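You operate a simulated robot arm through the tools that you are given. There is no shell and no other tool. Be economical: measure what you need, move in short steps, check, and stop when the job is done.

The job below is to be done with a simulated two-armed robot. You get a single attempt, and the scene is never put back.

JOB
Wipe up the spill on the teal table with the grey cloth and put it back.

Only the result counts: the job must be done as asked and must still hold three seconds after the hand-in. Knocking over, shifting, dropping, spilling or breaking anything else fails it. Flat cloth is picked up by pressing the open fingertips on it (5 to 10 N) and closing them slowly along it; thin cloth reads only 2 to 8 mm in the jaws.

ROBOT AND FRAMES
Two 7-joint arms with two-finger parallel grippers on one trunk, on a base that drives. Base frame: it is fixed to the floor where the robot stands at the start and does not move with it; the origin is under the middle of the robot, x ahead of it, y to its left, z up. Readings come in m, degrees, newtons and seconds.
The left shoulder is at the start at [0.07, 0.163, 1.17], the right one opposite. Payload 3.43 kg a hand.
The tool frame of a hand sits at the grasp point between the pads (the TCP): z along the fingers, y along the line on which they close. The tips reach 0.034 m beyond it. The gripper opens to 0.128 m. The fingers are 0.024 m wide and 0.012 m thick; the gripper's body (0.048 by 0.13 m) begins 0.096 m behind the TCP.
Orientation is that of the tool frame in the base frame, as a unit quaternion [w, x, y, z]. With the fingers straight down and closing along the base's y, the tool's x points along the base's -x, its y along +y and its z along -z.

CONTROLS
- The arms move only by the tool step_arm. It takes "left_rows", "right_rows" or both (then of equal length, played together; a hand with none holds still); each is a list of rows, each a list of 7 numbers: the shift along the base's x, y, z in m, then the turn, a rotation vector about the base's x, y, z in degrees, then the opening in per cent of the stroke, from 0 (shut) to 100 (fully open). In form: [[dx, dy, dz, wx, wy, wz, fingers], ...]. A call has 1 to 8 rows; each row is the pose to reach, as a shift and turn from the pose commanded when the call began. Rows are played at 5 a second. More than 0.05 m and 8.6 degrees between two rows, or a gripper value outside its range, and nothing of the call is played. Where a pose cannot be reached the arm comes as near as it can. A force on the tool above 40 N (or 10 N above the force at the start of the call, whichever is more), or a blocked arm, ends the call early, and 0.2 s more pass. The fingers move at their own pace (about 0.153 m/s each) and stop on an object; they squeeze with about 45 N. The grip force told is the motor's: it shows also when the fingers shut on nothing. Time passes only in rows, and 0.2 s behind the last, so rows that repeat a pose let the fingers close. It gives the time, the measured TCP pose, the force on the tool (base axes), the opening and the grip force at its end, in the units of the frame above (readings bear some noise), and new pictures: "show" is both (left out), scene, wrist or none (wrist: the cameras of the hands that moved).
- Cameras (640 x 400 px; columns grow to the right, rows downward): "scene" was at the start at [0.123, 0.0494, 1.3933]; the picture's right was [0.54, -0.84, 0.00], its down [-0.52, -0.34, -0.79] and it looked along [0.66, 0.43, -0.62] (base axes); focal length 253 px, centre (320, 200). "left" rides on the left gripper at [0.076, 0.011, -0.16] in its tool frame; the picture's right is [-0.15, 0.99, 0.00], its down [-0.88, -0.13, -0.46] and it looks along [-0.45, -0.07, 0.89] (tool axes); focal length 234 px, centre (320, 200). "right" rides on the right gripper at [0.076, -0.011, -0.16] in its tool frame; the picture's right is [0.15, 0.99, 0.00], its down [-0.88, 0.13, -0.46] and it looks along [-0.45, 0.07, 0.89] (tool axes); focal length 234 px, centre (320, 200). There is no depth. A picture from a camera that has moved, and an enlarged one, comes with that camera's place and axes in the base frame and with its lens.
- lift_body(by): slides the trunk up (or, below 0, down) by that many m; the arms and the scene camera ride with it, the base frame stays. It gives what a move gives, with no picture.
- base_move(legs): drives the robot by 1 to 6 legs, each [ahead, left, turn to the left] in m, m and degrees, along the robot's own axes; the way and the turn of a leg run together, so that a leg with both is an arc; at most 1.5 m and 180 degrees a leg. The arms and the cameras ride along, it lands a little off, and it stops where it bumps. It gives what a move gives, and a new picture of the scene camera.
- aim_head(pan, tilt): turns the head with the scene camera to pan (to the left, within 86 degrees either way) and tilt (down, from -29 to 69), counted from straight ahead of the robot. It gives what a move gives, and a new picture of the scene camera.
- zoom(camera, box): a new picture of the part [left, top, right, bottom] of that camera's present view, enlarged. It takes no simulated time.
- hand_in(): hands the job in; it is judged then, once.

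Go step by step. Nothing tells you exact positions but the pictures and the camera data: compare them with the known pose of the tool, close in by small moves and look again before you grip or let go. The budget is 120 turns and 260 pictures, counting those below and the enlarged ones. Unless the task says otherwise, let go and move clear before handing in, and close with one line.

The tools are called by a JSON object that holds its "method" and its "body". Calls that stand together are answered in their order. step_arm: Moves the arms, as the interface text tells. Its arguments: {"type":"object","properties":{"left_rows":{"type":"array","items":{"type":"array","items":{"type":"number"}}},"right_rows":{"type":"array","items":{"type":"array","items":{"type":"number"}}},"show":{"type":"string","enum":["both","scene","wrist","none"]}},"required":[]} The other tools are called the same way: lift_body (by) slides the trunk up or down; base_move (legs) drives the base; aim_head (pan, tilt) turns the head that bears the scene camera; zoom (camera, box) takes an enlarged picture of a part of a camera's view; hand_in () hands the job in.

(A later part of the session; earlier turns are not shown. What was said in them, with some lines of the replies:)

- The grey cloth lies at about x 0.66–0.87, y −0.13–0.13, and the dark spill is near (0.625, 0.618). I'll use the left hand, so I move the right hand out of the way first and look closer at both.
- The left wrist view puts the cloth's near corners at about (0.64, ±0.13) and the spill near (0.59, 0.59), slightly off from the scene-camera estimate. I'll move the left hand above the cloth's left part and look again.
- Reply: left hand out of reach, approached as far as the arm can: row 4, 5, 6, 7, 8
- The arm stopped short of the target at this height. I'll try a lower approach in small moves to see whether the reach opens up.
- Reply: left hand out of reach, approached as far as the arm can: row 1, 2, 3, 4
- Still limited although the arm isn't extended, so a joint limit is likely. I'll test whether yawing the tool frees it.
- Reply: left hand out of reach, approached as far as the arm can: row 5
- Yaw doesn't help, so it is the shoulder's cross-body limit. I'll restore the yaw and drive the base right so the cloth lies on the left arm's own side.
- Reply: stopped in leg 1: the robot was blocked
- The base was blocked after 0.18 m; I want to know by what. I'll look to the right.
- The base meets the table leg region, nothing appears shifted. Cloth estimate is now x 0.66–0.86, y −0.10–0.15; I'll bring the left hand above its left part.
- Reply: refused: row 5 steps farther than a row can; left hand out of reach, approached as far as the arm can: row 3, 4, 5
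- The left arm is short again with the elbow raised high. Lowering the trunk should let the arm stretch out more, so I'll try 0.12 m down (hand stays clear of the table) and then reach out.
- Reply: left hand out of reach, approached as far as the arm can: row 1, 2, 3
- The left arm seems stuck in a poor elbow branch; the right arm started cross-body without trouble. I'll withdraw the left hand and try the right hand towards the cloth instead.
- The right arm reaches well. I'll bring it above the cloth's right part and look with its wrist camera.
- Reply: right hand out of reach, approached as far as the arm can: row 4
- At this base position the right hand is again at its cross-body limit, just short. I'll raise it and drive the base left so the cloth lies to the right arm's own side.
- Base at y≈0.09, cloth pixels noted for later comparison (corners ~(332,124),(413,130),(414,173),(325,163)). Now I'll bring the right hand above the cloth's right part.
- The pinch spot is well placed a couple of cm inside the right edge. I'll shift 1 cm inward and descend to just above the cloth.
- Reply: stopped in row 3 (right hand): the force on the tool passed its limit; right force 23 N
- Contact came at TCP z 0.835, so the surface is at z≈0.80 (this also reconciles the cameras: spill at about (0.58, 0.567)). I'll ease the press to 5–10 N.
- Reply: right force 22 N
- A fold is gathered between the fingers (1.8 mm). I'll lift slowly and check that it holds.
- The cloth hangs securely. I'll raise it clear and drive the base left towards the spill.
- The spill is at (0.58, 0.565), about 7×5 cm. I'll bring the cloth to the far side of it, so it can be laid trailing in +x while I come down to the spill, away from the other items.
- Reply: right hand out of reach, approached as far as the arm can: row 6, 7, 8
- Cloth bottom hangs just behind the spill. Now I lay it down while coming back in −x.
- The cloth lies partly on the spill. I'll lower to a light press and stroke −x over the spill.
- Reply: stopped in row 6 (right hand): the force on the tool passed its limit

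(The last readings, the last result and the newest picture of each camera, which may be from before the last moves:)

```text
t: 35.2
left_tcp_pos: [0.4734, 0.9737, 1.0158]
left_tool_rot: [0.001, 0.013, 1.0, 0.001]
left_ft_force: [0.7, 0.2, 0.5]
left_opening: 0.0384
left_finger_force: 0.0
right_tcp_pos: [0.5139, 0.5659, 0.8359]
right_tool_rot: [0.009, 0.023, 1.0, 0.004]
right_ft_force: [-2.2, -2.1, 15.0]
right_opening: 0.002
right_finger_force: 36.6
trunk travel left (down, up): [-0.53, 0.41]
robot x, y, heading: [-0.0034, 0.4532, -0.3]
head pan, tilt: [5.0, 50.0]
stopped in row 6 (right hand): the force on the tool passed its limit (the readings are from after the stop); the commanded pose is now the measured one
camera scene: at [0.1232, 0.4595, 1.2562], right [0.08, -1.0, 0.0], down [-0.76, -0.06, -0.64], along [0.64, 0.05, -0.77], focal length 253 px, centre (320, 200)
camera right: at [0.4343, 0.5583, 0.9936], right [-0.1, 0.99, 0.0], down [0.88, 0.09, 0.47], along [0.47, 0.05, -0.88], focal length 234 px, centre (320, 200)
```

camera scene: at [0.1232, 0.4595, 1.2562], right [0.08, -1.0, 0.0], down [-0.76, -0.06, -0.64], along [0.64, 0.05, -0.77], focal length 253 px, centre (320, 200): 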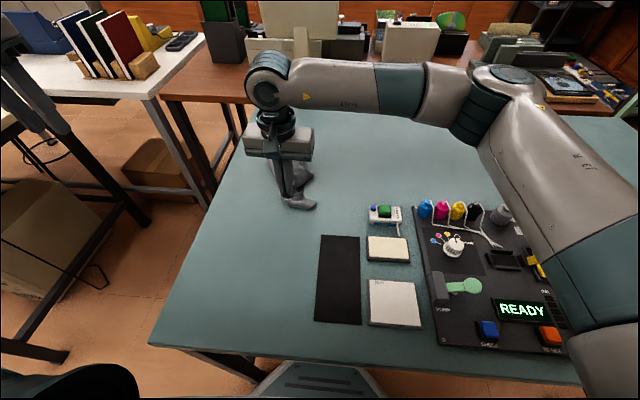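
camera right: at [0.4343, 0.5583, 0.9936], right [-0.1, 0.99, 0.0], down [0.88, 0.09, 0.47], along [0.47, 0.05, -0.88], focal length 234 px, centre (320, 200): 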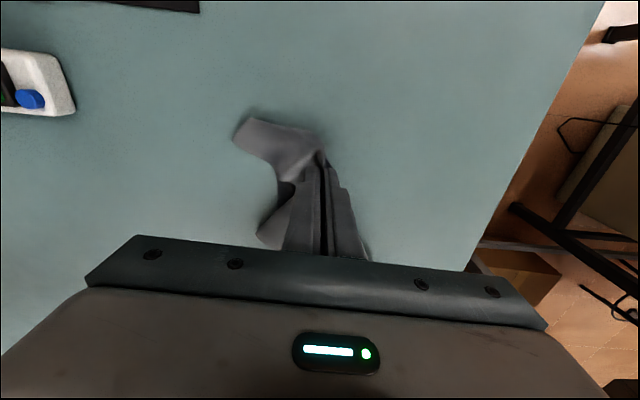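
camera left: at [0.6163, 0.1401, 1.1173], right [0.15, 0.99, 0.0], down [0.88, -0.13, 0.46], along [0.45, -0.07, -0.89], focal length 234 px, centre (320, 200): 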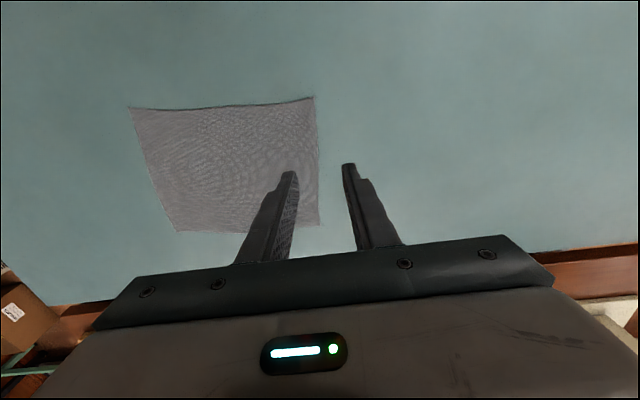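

The first stroke went well. I'll do return strokes with side offsets at a slightly lighter press.

{"method": "step_arm", "body": {"right_rows": [[0.01, -0.02, 0.002, 0, 0, 0, 0], [0.04, -0.025, 0.002, 0, 0, 0, 0], [0.07, -0.025, 0.002, 0, 0, 0, 0], [0.09, -0.02, 0.002, 0, 0, 0, 0], [0.09, 0.01, 0.002, 0, 0, 0, 0], [0.07, 0.025, 0.002, 0, 0, 0, 0], [0.04, 0.03, 0.002, 0, 0, 0, 0], [0.01, 0.025, 0.002, 0, 0, 0, 0]]}}

```text
t: 37.0
left_tcp_pos: [0.4729, 0.9735, 1.017]
left_tool_rot: [0.0, 0.012, 1.0, 0.001]
left_ft_force: [0.2, -0.3, 0.1]
left_opening: 0.0385
left_finger_force: 0.1
right_tcp_pos: [0.5272, 0.5917, 0.8376]
right_tool_rot: [0.008, 0.023, 1.0, 0.002]
right_ft_force: [1.1, 0.8, 0.3]
right_opening: 0.0019
right_finger_force: 36.8
trunk travel left (down, up): [-0.53, 0.41]
robot x, y, heading: [-0.0059, 0.4509, -0.1]
head pan, tilt: [5.0, 50.0]
camera scene: at [0.1237, 0.4594, 1.2566], right [0.08, -1.0, 0.0], down [-0.76, -0.06, -0.64], along [0.64, 0.05, -0.77], focal length 253 px, centre (320, 200)
camera right: at [0.447, 0.5825, 0.9949], right [-0.1, 0.99, 0.0], down [0.88, 0.09, 0.47], along [0.47, 0.05, -0.88], focal length 234 px, centre (320, 200)
```

scene: 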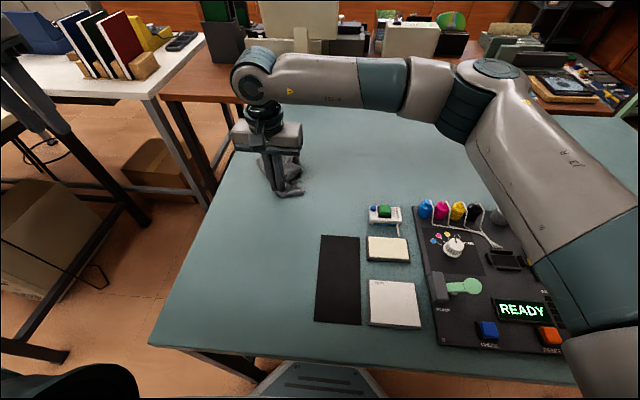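
right: 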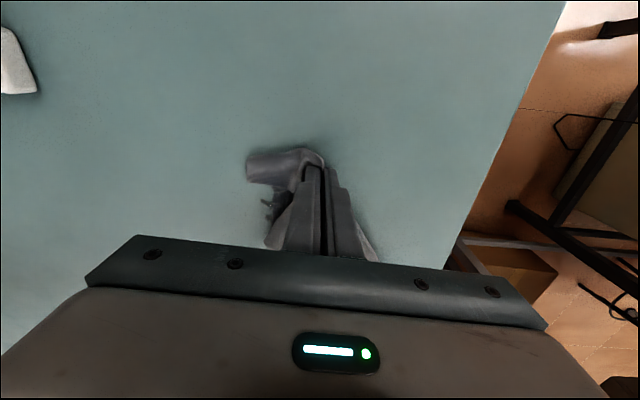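

Now I'll lift the cloth up and aside to see how much spill remains.

{"method": "step_arm", "body": {"right_rows": [[0, 0, 0.04, 0, 0, 0, 0], [0.02, -0.01, 0.08, 0, 0, 0, 0], [0.05, -0.03, 0.12, 0, 0, 0, 0], [0.08, -0.05, 0.15, 0, 0, 0, 0], [0.11, -0.07, 0.18, 0, 0, 0, 0], [0.14, -0.09, 0.2, 0, 0, 0, 0], [0.17, -0.11, 0.22, 0, 0, 0, 0], [0.18, -0.14, 0.22, 0, 0, 0, 0]]}}

{"method": "zoom", "body": {"camera": "scene", "box": [210, 100, 370, 200]}}

```text
refused: row 3 steps farther than a row can; nothing moved
```

```text
4.00 times, centred on (290, 150) of scene
camera zoom: at [0.1237, 0.4594, 1.2566], right [0.08, -1.0, 0.0], down [-0.76, -0.06, -0.64], along [0.64, 0.05, -0.77], focal length 1010 px, centre (440, 400)
```

zoom: 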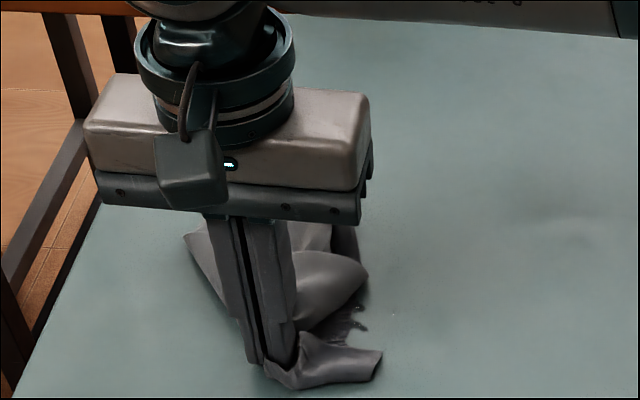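

{"method": "step_arm", "body": {"right_rows": [[0, 0, 0.04, 0, 0, 0, 0], [0.02, -0.01, 0.075, 0, 0, 0, 0], [0.04, -0.02, 0.11, 0, 0, 0, 0], [0.06, -0.035, 0.14, 0, 0, 0, 0], [0.09, -0.05, 0.17, 0, 0, 0, 0], [0.12, -0.07, 0.19, 0, 0, 0, 0], [0.15, -0.09, 0.21, 0, 0, 0, 0], [0.17, -0.12, 0.22, 0, 0, 0, 0]]}}

{"method": "zoom", "body": {"camera": "scene", "box": [210, 100, 370, 200]}}

```text
t: 38.8
left_tcp_pos: [0.4737, 0.9732, 1.016]
left_tool_rot: [0.0, 0.013, 1.0, 0.001]
left_ft_force: [0.1, -1.0, 0.8]
left_opening: 0.0385
left_finger_force: 0.1
right_tcp_pos: [0.697, 0.4713, 1.0576]
right_tool_rot: [0.007, 0.023, 1.0, 0.004]
right_ft_force: [-0.7, -0.6, 0.9]
right_opening: 0.0017
right_finger_force: 36.4
trunk travel left (down, up): [-0.53, 0.41]
robot x, y, heading: [-0.0028, 0.4478, -0.5]
head pan, tilt: [5.0, 50.0]
camera scene: at [0.1243, 0.4584, 1.2565], right [0.08, -1.0, 0.0], down [-0.76, -0.06, -0.64], along [0.64, 0.05, -0.77], focal length 253 px, centre (320, 200)
camera right: at [0.617, 0.4623, 1.2146], right [-0.1, 0.99, 0.0], down [0.88, 0.09, 0.47], along [0.47, 0.05, -0.88], focal length 234 px, centre (320, 200)
```

scene: 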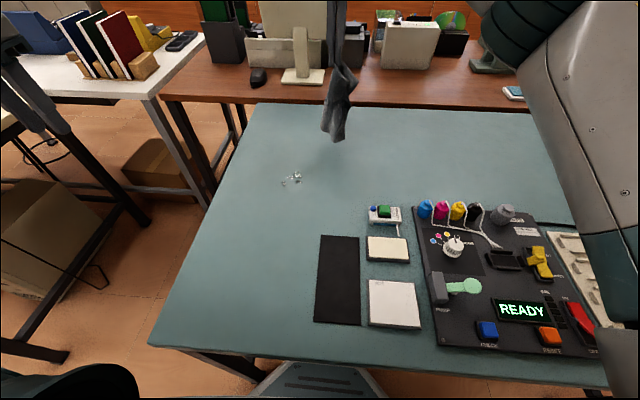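
right: 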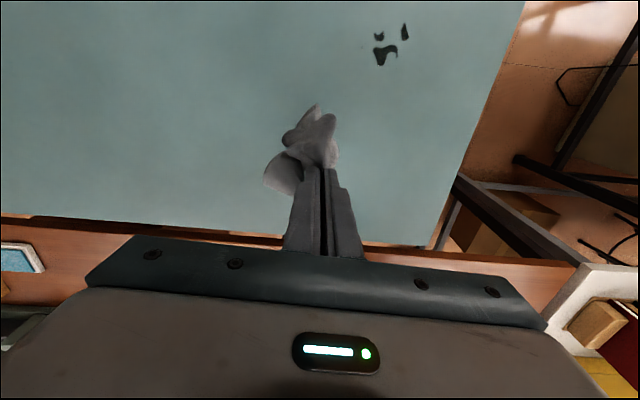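

```text
4.00 times, centred on (290, 150) of scene
camera zoom: at [0.1243, 0.4584, 1.2565], right [0.08, -1.0, 0.0], down [-0.76, -0.06, -0.64], along [0.64, 0.05, -0.77], focal length 1010 px, centre (440, 400)
```

zoom: 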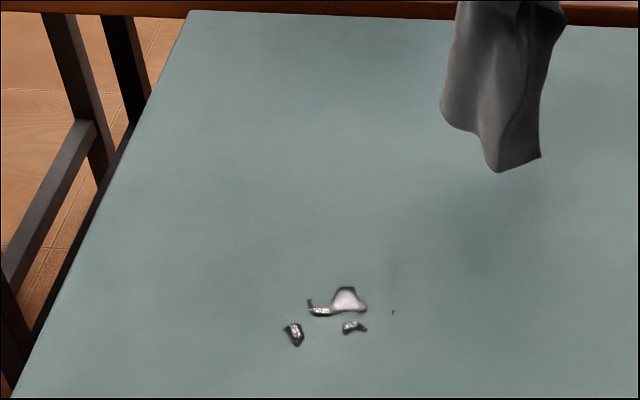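

Most of the spill is gone; a few remnants lie at x 0.55–0.585, y 0.52–0.585. I'll bring the cloth down again and wipe in a zigzag over them.

{"method": "step_arm", "body": {"right_rows": [[0, 0.03, -0.02, 0, 0, 0, 0], [-0.005, 0.05, -0.05, 0, 0, 0, 0], [-0.02, 0.055, -0.09, 0, 0, 0, 0], [-0.04, 0.055, -0.125, 0, 0, 0, 0], [-0.06, 0.05, -0.16, 0, 0, 0, 0], [-0.08, 0.045, -0.19, 0, 0, 0, 0], [-0.095, 0.045, -0.21, 0, 0, 0, 0], [-0.1, 0.045, -0.219, 0, 0, 0, 0]], "show": "none"}}

```text
t: 40.6
left_tcp_pos: [0.4743, 0.9742, 1.018]
left_tool_rot: [0.0, 0.012, 1.0, 0.0]
left_ft_force: [-0.5, -0.1, -0.6]
left_opening: 0.0385
left_finger_force: 0.0
right_tcp_pos: [0.5941, 0.5175, 0.8381]
right_tool_rot: [0.009, 0.023, 1.0, 0.003]
right_ft_force: [1.4, 1.0, 2.9]
right_opening: 0.0017
right_finger_force: 35.9
trunk travel left (down, up): [-0.53, 0.41]
robot x, y, heading: [-0.002, 0.4508, -0.3]
head pan, tilt: [5.0, 50.0]
```

{"method": "step_arm", "body": {"right_rows": [[-0.01, 0, -0.0015, 0, 0, 0, 0], [-0.012, 0.03, -0.0015, 0, 0, 0, 0], [-0.012, 0.07, -0.0015, 0, 0, 0, 0], [-0.025, 0.08, -0.0015, 0, 0, 0, 0], [-0.027, 0.04, -0.0015, 0, 0, 0, 0], [-0.027, 0, -0.0015, 0, 0, 0, 0], [-0.042, 0, -0.0015, 0, 0, 0, 0], [-0.042, 0.035, -0.0015, 0, 0, 0, 0]], "show": "none"}}

{"method": "step_arm", "body": {"right_rows": [[0, 0.04, 0, 0, 0, 0, 0], [-0.012, 0.045, 0, 0, 0, 0, 0], [-0.012, 0, 0, 0, 0, 0, 0], [-0.012, -0.03, 0, 0, 0, 0, 0], [0.02, -0.02, 0, 0, 0, 0, 0], [0.04, 0, 0, 0, 0, 0, 0]], "show": "wrist"}}

```text
t: 42.4
left_tcp_pos: [0.474, 0.9735, 1.0162]
left_tool_rot: [0.0, 0.013, 1.0, 0.0]
left_ft_force: [0.0, 0.3, 0.1]
left_opening: 0.0386
left_finger_force: 0.1
right_tcp_pos: [0.5505, 0.5514, 0.8366]
right_tool_rot: [0.008, 0.023, 1.0, 0.002]
right_ft_force: [-2.2, -4.5, 14.6]
right_opening: 0.0019
right_finger_force: 36.9
trunk travel left (down, up): [-0.53, 0.41]
robot x, y, heading: [-0.0003, 0.4536, -0.6]
head pan, tilt: [5.0, 50.0]
```

```text
t: 43.8
left_tcp_pos: [0.4736, 0.9738, 1.0163]
left_tool_rot: [0.0, 0.013, 1.0, 0.0]
left_ft_force: [0.3, -0.5, -0.8]
left_opening: 0.0383
left_finger_force: 0.1
right_tcp_pos: [0.5926, 0.552, 0.8376]
right_tool_rot: [0.007, 0.023, 1.0, 0.001]
right_ft_force: [-2.0, -0.7, 3.5]
right_opening: 0.0017
right_finger_force: 36.6
trunk travel left (down, up): [-0.53, 0.41]
robot x, y, heading: [-0.0028, 0.4487, -0.2]
head pan, tilt: [5.0, 50.0]
camera right: at [0.5121, 0.5445, 0.9949], right [-0.1, 0.99, 0.0], down [0.88, 0.09, 0.47], along [0.47, 0.05, -0.88], focal length 234 px, centre (320, 200)
```

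right: 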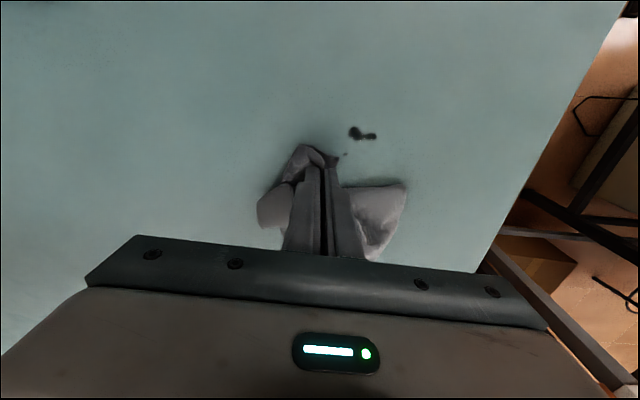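

Only small remnants remain near (0.556, 0.583). I'll stroke across them.

{"method": "step_arm", "body": {"right_rows": [[-0.01, 0.025, 0, 0, 0, 0, 0], [-0.035, 0.033, -0.001, 0, 0, 0, 0], [-0.065, 0.033, -0.001, 0, 0, 0, 0], [-0.065, 0.043, -0.001, 0, 0, 0, 0], [-0.035, 0.043, -0.001, 0, 0, 0, 0], [-0.015, 0.03, -0.001, 0, 0, 0, 0], [-0.035, 0.022, -0.001, 0, 0, 0, 0], [-0.06, 0.022, -0.001, 0, 0, 0, 0]], "show": "none"}}

{"method": "step_arm", "body": {"right_rows": [[0.01, 0, 0.04, 0, 0, 0, 0], [0.03, -0.01, 0.075, 0, 0, 0, 0], [0.05, -0.02, 0.11, 0, 0, 0, 0], [0.07, -0.035, 0.14, 0, 0, 0, 0], [0.1, -0.05, 0.17, 0, 0, 0, 0], [0.13, -0.07, 0.19, 0, 0, 0, 0], [0.16, -0.09, 0.21, 0, 0, 0, 0], [0.17, -0.12, 0.22, 0, 0, 0, 0]]}}

{"method": "zoom", "body": {"camera": "scene", "box": [210, 120, 370, 220]}}

```text
t: 45.6
left_tcp_pos: [0.4732, 0.9733, 1.018]
left_tool_rot: [0.001, 0.012, 1.0, 0.0]
left_ft_force: [0.1, 0.7, 1.2]
left_opening: 0.0383
left_finger_force: 0.1
right_tcp_pos: [0.532, 0.5728, 0.8361]
right_tool_rot: [0.009, 0.023, 1.0, 0.002]
right_ft_force: [7.3, -1.6, 22.5]
right_opening: 0.0017
right_finger_force: 37.2
trunk travel left (down, up): [-0.53, 0.41]
robot x, y, heading: [-0.0033, 0.4573, -0.1]
head pan, tilt: [5.0, 50.0]
```

```text
t: 47.4
left_tcp_pos: [0.4745, 0.9725, 1.0175]
left_tool_rot: [0.001, 0.012, 1.0, 0.001]
left_ft_force: [0.3, 0.5, 0.3]
left_opening: 0.0384
left_finger_force: 0.1
right_tcp_pos: [0.7035, 0.452, 1.0587]
right_tool_rot: [0.009, 0.023, 1.0, 0.003]
right_ft_force: [-0.9, 0.0, -0.2]
right_opening: 0.0017
right_finger_force: 37.1
trunk travel left (down, up): [-0.53, 0.41]
robot x, y, heading: [-0.002, 0.4519, -0.5]
head pan, tilt: [5.0, 50.0]
camera scene: at [0.1241, 0.4582, 1.2565], right [0.08, -1.0, 0.0], down [-0.76, -0.06, -0.64], along [0.64, 0.05, -0.77], focal length 253 px, centre (320, 200)
camera right: at [0.6231, 0.4432, 1.216], right [-0.1, 0.99, 0.0], down [0.88, 0.09, 0.47], along [0.47, 0.05, -0.88], focal length 234 px, centre (320, 200)
```

scene: 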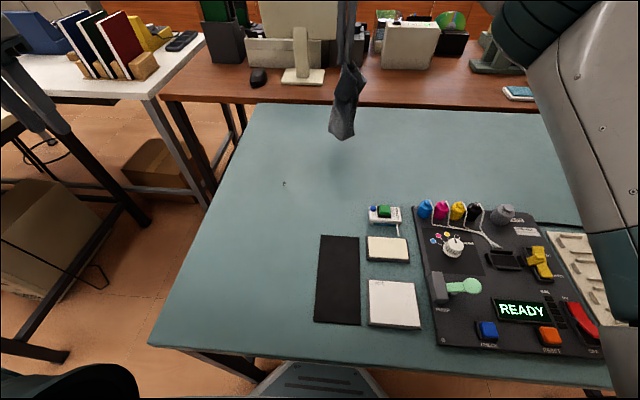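
right: 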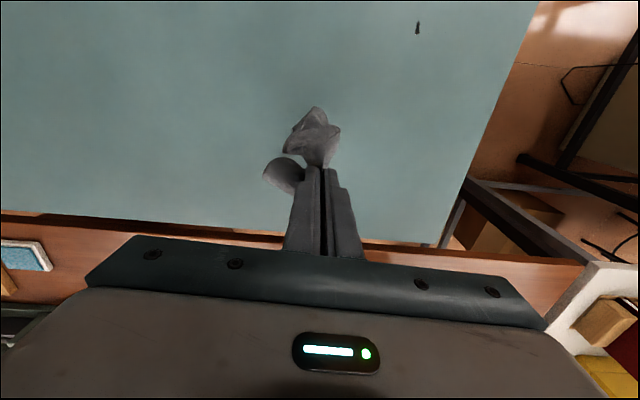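

```text
4.00 times, centred on (290, 170) of scene
camera zoom: at [0.1241, 0.4582, 1.2565], right [0.08, -1.0, 0.0], down [-0.76, -0.06, -0.64], along [0.64, 0.05, -0.77], focal length 1010 px, centre (440, 320)
```

zoom: 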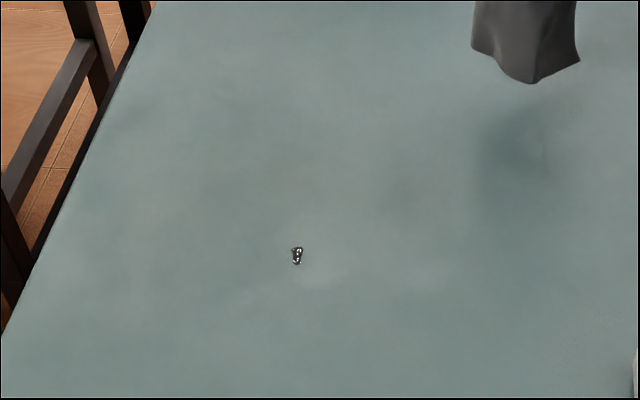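

One tiny speck remains at about (0.547, 0.581). One more pass over it.

{"method": "step_arm", "body": {"right_rows": [[0, 0.04, -0.02, 0, 0, 0, 0], [-0.005, 0.08, -0.045, 0, 0, 0, 0], [-0.02, 0.1, -0.085, 0, 0, 0, 0], [-0.04, 0.12, -0.12, 0, 0, 0, 0], [-0.06, 0.125, -0.155, 0, 0, 0, 0], [-0.09, 0.13, -0.19, 0, 0, 0, 0], [-0.11, 0.13, -0.211, 0, 0, 0, 0], [-0.12, 0.13, -0.22, 0, 0, 0, 0]], "show": "none"}}

{"method": "step_arm", "body": {"right_rows": [[-0.02, 0, -0.0015, 0, 0, 0, 0], [-0.05, 0, -0.0015, 0, 0, 0, 0], [-0.06, 0.01, -0.0015, 0, 0, 0, 0], [-0.03, 0.01, -0.0015, 0, 0, 0, 0], [-0.025, -0.01, -0.0015, 0, 0, 0, 0], [-0.055, -0.01, -0.0015, 0, 0, 0, 0], [-0.045, 0.02, -0.0015, 0, 0, 0, 0], [-0.035, -0.01, -0.0015, 0, 0, 0, 0]], "show": "none"}}

{"method": "step_arm", "body": {"right_rows": [[0.01, 0, 0.04, 0, 0, 0, 0], [0.03, -0.01, 0.075, 0, 0, 0, 0], [0.05, -0.02, 0.11, 0, 0, 0, 0], [0.07, -0.035, 0.14, 0, 0, 0, 0], [0.09, -0.06, 0.17, 0, 0, 0, 0], [0.12, -0.08, 0.2, 0, 0, 0, 0], [0.14, -0.11, 0.22, 0, 0, 0, 0], [0.15, -0.15, 0.23, 0, 0, 0, 0]]}}

{"method": "zoom", "body": {"camera": "scene", "box": [210, 120, 370, 220]}}

```text
t: 49.2
left_tcp_pos: [0.4732, 0.9743, 1.017]
left_tool_rot: [0.0, 0.012, 1.0, 0.0]
left_ft_force: [-0.8, -0.5, 0.0]
left_opening: 0.0383
left_finger_force: 0.0
right_tcp_pos: [0.5833, 0.5867, 0.8369]
right_tool_rot: [0.009, 0.023, 1.0, 0.003]
right_ft_force: [1.7, -1.1, 6.2]
right_opening: 0.002
right_finger_force: 36.0
trunk travel left (down, up): [-0.53, 0.41]
robot x, y, heading: [-0.0028, 0.4481, -0.5]
head pan, tilt: [5.0, 50.0]
```

```text
t: 51.0
left_tcp_pos: [0.4714, 0.9729, 1.0191]
left_tool_rot: [0.0, 0.013, 1.0, 0.0]
left_ft_force: [-0.6, -0.5, -0.3]
left_opening: 0.0383
left_finger_force: 0.1
right_tcp_pos: [0.548, 0.5763, 0.8364]
right_tool_rot: [0.01, 0.02, 1.0, 0.006]
right_ft_force: [-1.1, 10.1, 30.9]
right_opening: 0.0019
right_finger_force: 36.8
trunk travel left (down, up): [-0.53, 0.41]
robot x, y, heading: [-0.0063, 0.4519, -0.3]
head pan, tilt: [5.0, 50.0]
```

```text
t: 52.8
left_tcp_pos: [0.4745, 0.9718, 1.0167]
left_tool_rot: [-0.001, 0.012, 1.0, 0.002]
left_ft_force: [0.4, -0.9, 0.4]
left_opening: 0.0383
left_finger_force: 0.1
right_tcp_pos: [0.6983, 0.4186, 1.0638]
right_tool_rot: [0.008, 0.023, 1.0, 0.003]
right_ft_force: [0.3, -0.3, 0.6]
right_opening: 0.0018
right_finger_force: 37.1
trunk travel left (down, up): [-0.53, 0.41]
robot x, y, heading: [-0.0036, 0.4533, -0.5]
head pan, tilt: [5.0, 50.0]
camera scene: at [0.124, 0.4583, 1.2566], right [0.08, -1.0, 0.0], down [-0.76, -0.06, -0.64], along [0.64, 0.05, -0.77], focal length 253 px, centre (320, 200)
camera right: at [0.6177, 0.4089, 1.2212], right [-0.1, 0.99, 0.0], down [0.88, 0.09, 0.47], along [0.47, 0.05, -0.88], focal length 234 px, centre (320, 200)
```

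scene: 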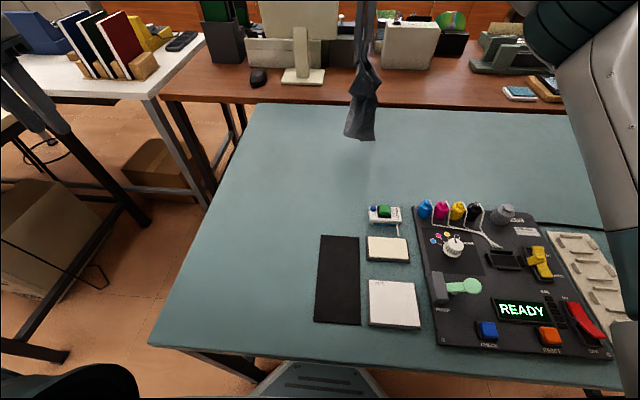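
right: 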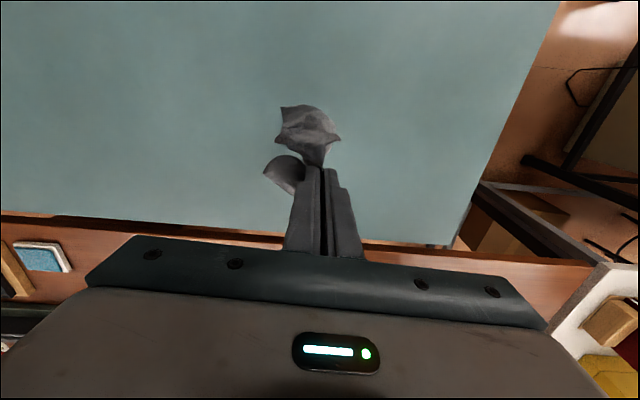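

```text
4.00 times, centred on (290, 170) of scene
camera zoom: at [0.124, 0.4583, 1.2566], right [0.08, -1.0, 0.0], down [-0.76, -0.06, -0.64], along [0.64, 0.05, -0.77], focal length 1010 px, centre (440, 320)
```

zoom: 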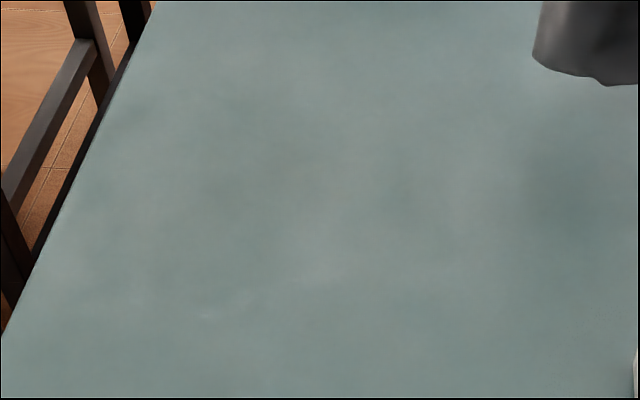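

The spill area is clean. Now I drive back to the earlier base position and lay the cloth where it was.

{"method": "base_move", "body": {"legs": [[0, -0.363, 0.3]]}}

```text
t: 55.2
left_tcp_pos: [0.4718, 0.603, 1.0166]
left_tool_rot: [0.0, 0.01, 1.0, -0.001]
left_ft_force: [-0.8, 0.0, 0.2]
left_opening: 0.0383
left_finger_force: 0.0
right_tcp_pos: [0.6956, 0.0489, 1.0638]
right_tool_rot: [0.008, 0.02, 1.0, 0.002]
right_ft_force: [-0.3, 0.1, 0.8]
right_opening: 0.0017
right_finger_force: 36.7
trunk travel left (down, up): [-0.53, 0.41]
robot x, y, heading: [-0.0071, 0.0805, -0.3]
head pan, tilt: [5.0, 50.0]
camera scene: at [0.1223, 0.0866, 1.2565], right [0.08, -1.0, 0.0], down [-0.76, -0.06, -0.64], along [0.64, 0.05, -0.77], focal length 253 px, centre (320, 200)
```

scene: 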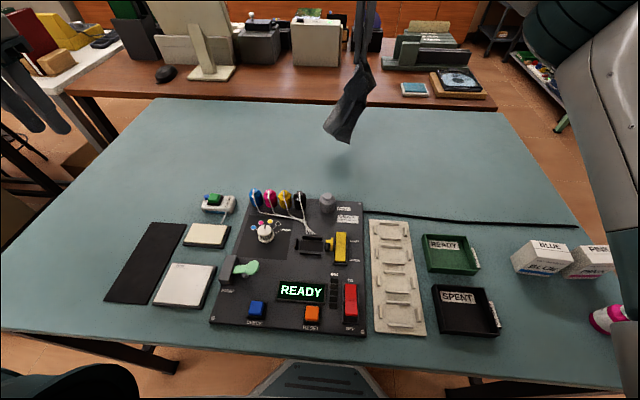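

{"method": "step_arm", "body": {"right_rows": [[0.01, 0.04, -0.01, 0, 0, 0, 0], [0.016, 0.07, -0.03, 0, 0, 0, 0], [0.016, 0.06, -0.075, 0, 0, 0, 0], [0.016, 0.04, -0.115, 0, 0, 0, 0], [0.016, 0.01, -0.15, 0, 0, 0, 0], [0.016, -0.025, -0.18, 0, 0, 0, 0], [0.016, -0.06, -0.205, 0, 0, 0, 0], [0.016, -0.09, -0.22, 0, 0, 0, 0]]}}

```text
t: 57.0
left_tcp_pos: [0.4703, 0.6013, 1.0179]
left_tool_rot: [0.0, 0.011, 1.0, 0.0]
left_ft_force: [-0.3, -0.1, 0.7]
left_opening: 0.0386
left_finger_force: 0.1
right_tcp_pos: [0.7143, -0.0389, 0.8448]
right_tool_rot: [0.008, 0.021, 1.0, 0.003]
right_ft_force: [0.3, -0.4, 0.2]
right_opening: 0.0019
right_finger_force: 36.6
trunk travel left (down, up): [-0.53, 0.41]
robot x, y, heading: [-0.0086, 0.0727, -0.0]
head pan, tilt: [5.0, 50.0]
camera scene: at [0.1224, 0.0859, 1.2566], right [0.08, -1.0, 0.0], down [-0.76, -0.06, -0.64], along [0.64, 0.05, -0.77], focal length 253 px, centre (320, 200)
camera right: at [0.634, -0.048, 1.0021], right [-0.1, 0.99, 0.0], down [0.88, 0.09, 0.47], along [0.47, 0.05, -0.88], focal length 234 px, centre (320, 200)
```

scene: 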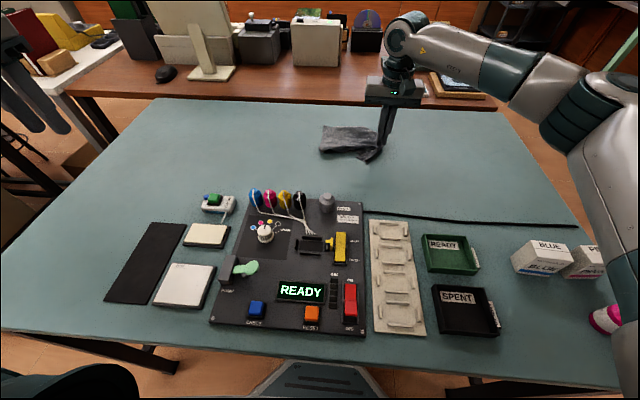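
right: 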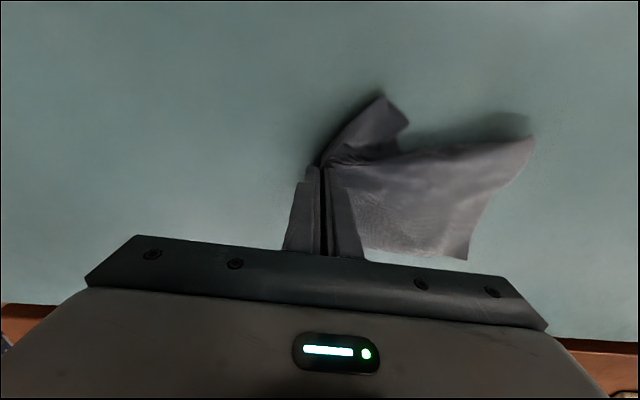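

The cloth is mostly laid back in place. I'll pull it the last 2 cm to tension it, then lower and release.

{"method": "step_arm", "body": {"right_rows": [[0, -0.01, -0.004, 0, 0, 0, 0], [0, -0.022, -0.006, 0, 0, 0, 0], [0, -0.022, -0.006, 0, 0, 0, 3], [0, -0.022, -0.006, 0, 0, 0, 8], [0, -0.022, -0.006, 0, 0, 0, 15], [0, -0.022, -0.006, 0, 0, 0, 15]]}}

```text
t: 58.4
left_tcp_pos: [0.4716, 0.602, 1.017]
left_tool_rot: [0.0, 0.012, 1.0, 0.0]
left_ft_force: [0.2, 0.1, 0.4]
left_opening: 0.0383
left_finger_force: 0.1
right_tcp_pos: [0.7116, -0.0618, 0.8376]
right_tool_rot: [0.008, 0.021, 1.0, 0.003]
right_ft_force: [-0.4, 0.5, 0.2]
right_opening: 0.0191
right_finger_force: 0.0
trunk travel left (down, up): [-0.53, 0.41]
robot x, y, heading: [-0.0083, 0.0781, 0.0]
head pan, tilt: [5.0, 50.0]
camera scene: at [0.1223, 0.0868, 1.2566], right [0.08, -1.0, 0.0], down [-0.76, -0.06, -0.64], along [0.64, 0.05, -0.77], focal length 253 px, centre (320, 200)
camera right: at [0.6322, -0.0708, 0.9952], right [-0.1, 0.99, 0.0], down [0.88, 0.09, 0.47], along [0.47, 0.05, -0.88], focal length 234 px, centre (320, 200)
```

scene: 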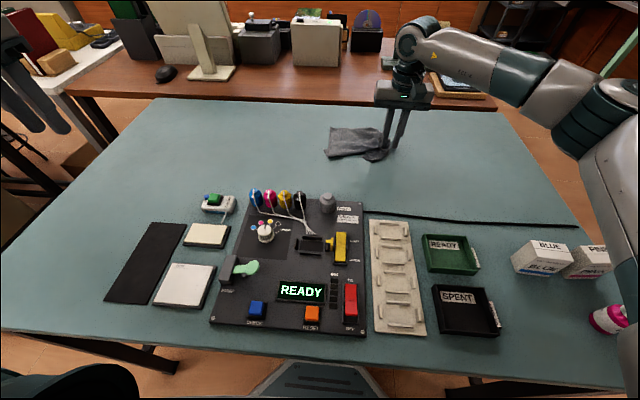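
right: 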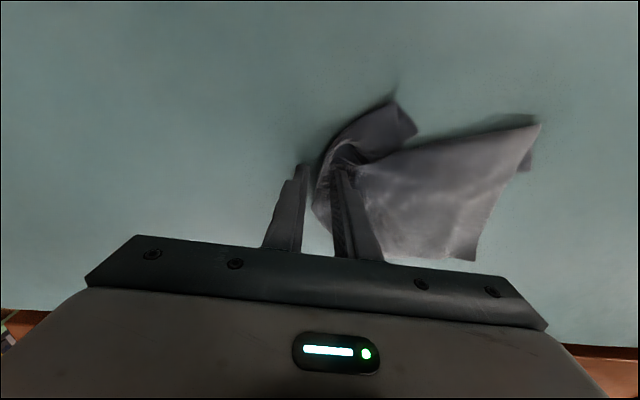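

Released. I'll lift straight up and inspect how the cloth lies.

{"method": "step_arm", "body": {"right_rows": [[0, 0, 0.03, 0, 0, 0, 15], [0, 0, 0.07, 0, 0, 0, 15], [-0.03, 0, 0.11, 0, 0, 0, 15], [-0.06, 0, 0.14, 0, 0, 0, 15]]}}

{"method": "zoom", "body": {"camera": "scene", "box": [290, 90, 450, 190]}}

```text
t: 59.4
left_tcp_pos: [0.4716, 0.6027, 1.0172]
left_tool_rot: [0.0, 0.01, 1.0, 0.0]
left_ft_force: [-0.4, -0.7, 0.9]
left_opening: 0.0382
left_finger_force: 0.1
right_tcp_pos: [0.6512, -0.0603, 0.9723]
right_tool_rot: [0.008, 0.021, 1.0, 0.002]
right_ft_force: [-0.4, 0.4, -0.5]
right_opening: 0.0193
right_finger_force: 0.0
trunk travel left (down, up): [-0.53, 0.41]
robot x, y, heading: [-0.0052, 0.0806, -0.4]
head pan, tilt: [5.0, 50.0]
camera scene: at [0.1216, 0.087, 1.2566], right [0.08, -1.0, 0.0], down [-0.76, -0.06, -0.64], along [0.64, 0.05, -0.77], focal length 253 px, centre (320, 200)
camera right: at [0.5702, -0.0695, 1.1303], right [-0.1, 0.99, 0.0], down [0.88, 0.09, 0.47], along [0.47, 0.05, -0.88], focal length 234 px, centre (320, 200)
```

scene: 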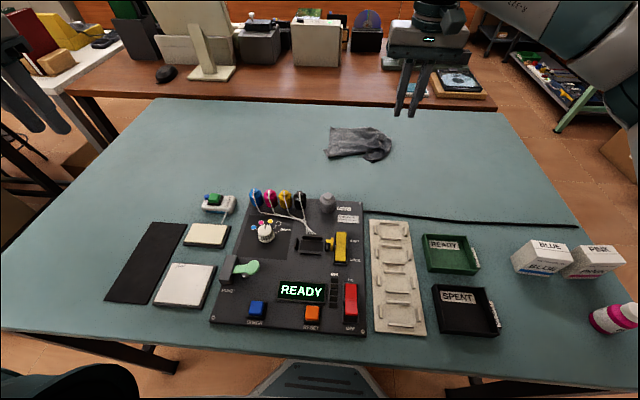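
right: 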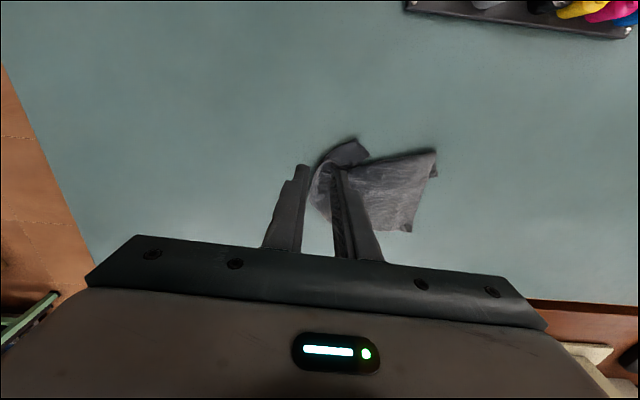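

```text
4.00 times, centred on (370, 140) of scene
camera zoom: at [0.1216, 0.087, 1.2566], right [0.08, -1.0, 0.0], down [-0.76, -0.06, -0.64], along [0.64, 0.05, -0.77], focal length 1010 px, centre (120, 440)
```

zoom: 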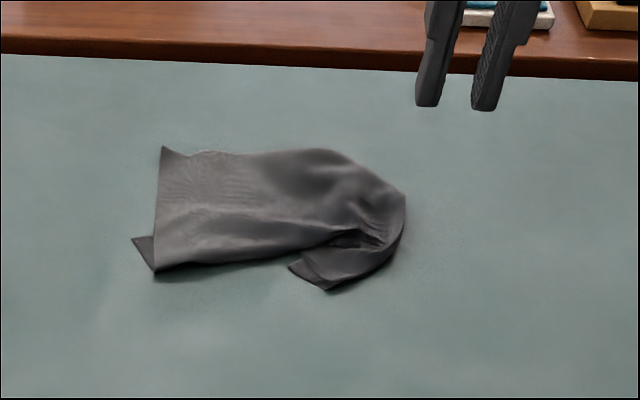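

The table is clean and the cloth lies back at its spot: its centre is about (0.72, 0.02) against about (0.715, 0.0) originally. The gripper is clear and nothing else looks moved, so I'm handing in.

{"method": "hand_in", "body": {}}

```text
The job is handed in.
```

I wiped up the spill and put the grey cloth back within about 3 cm of where it lay; it is creased with one corner folded over rather than flat, and nothing else appears to have moved.
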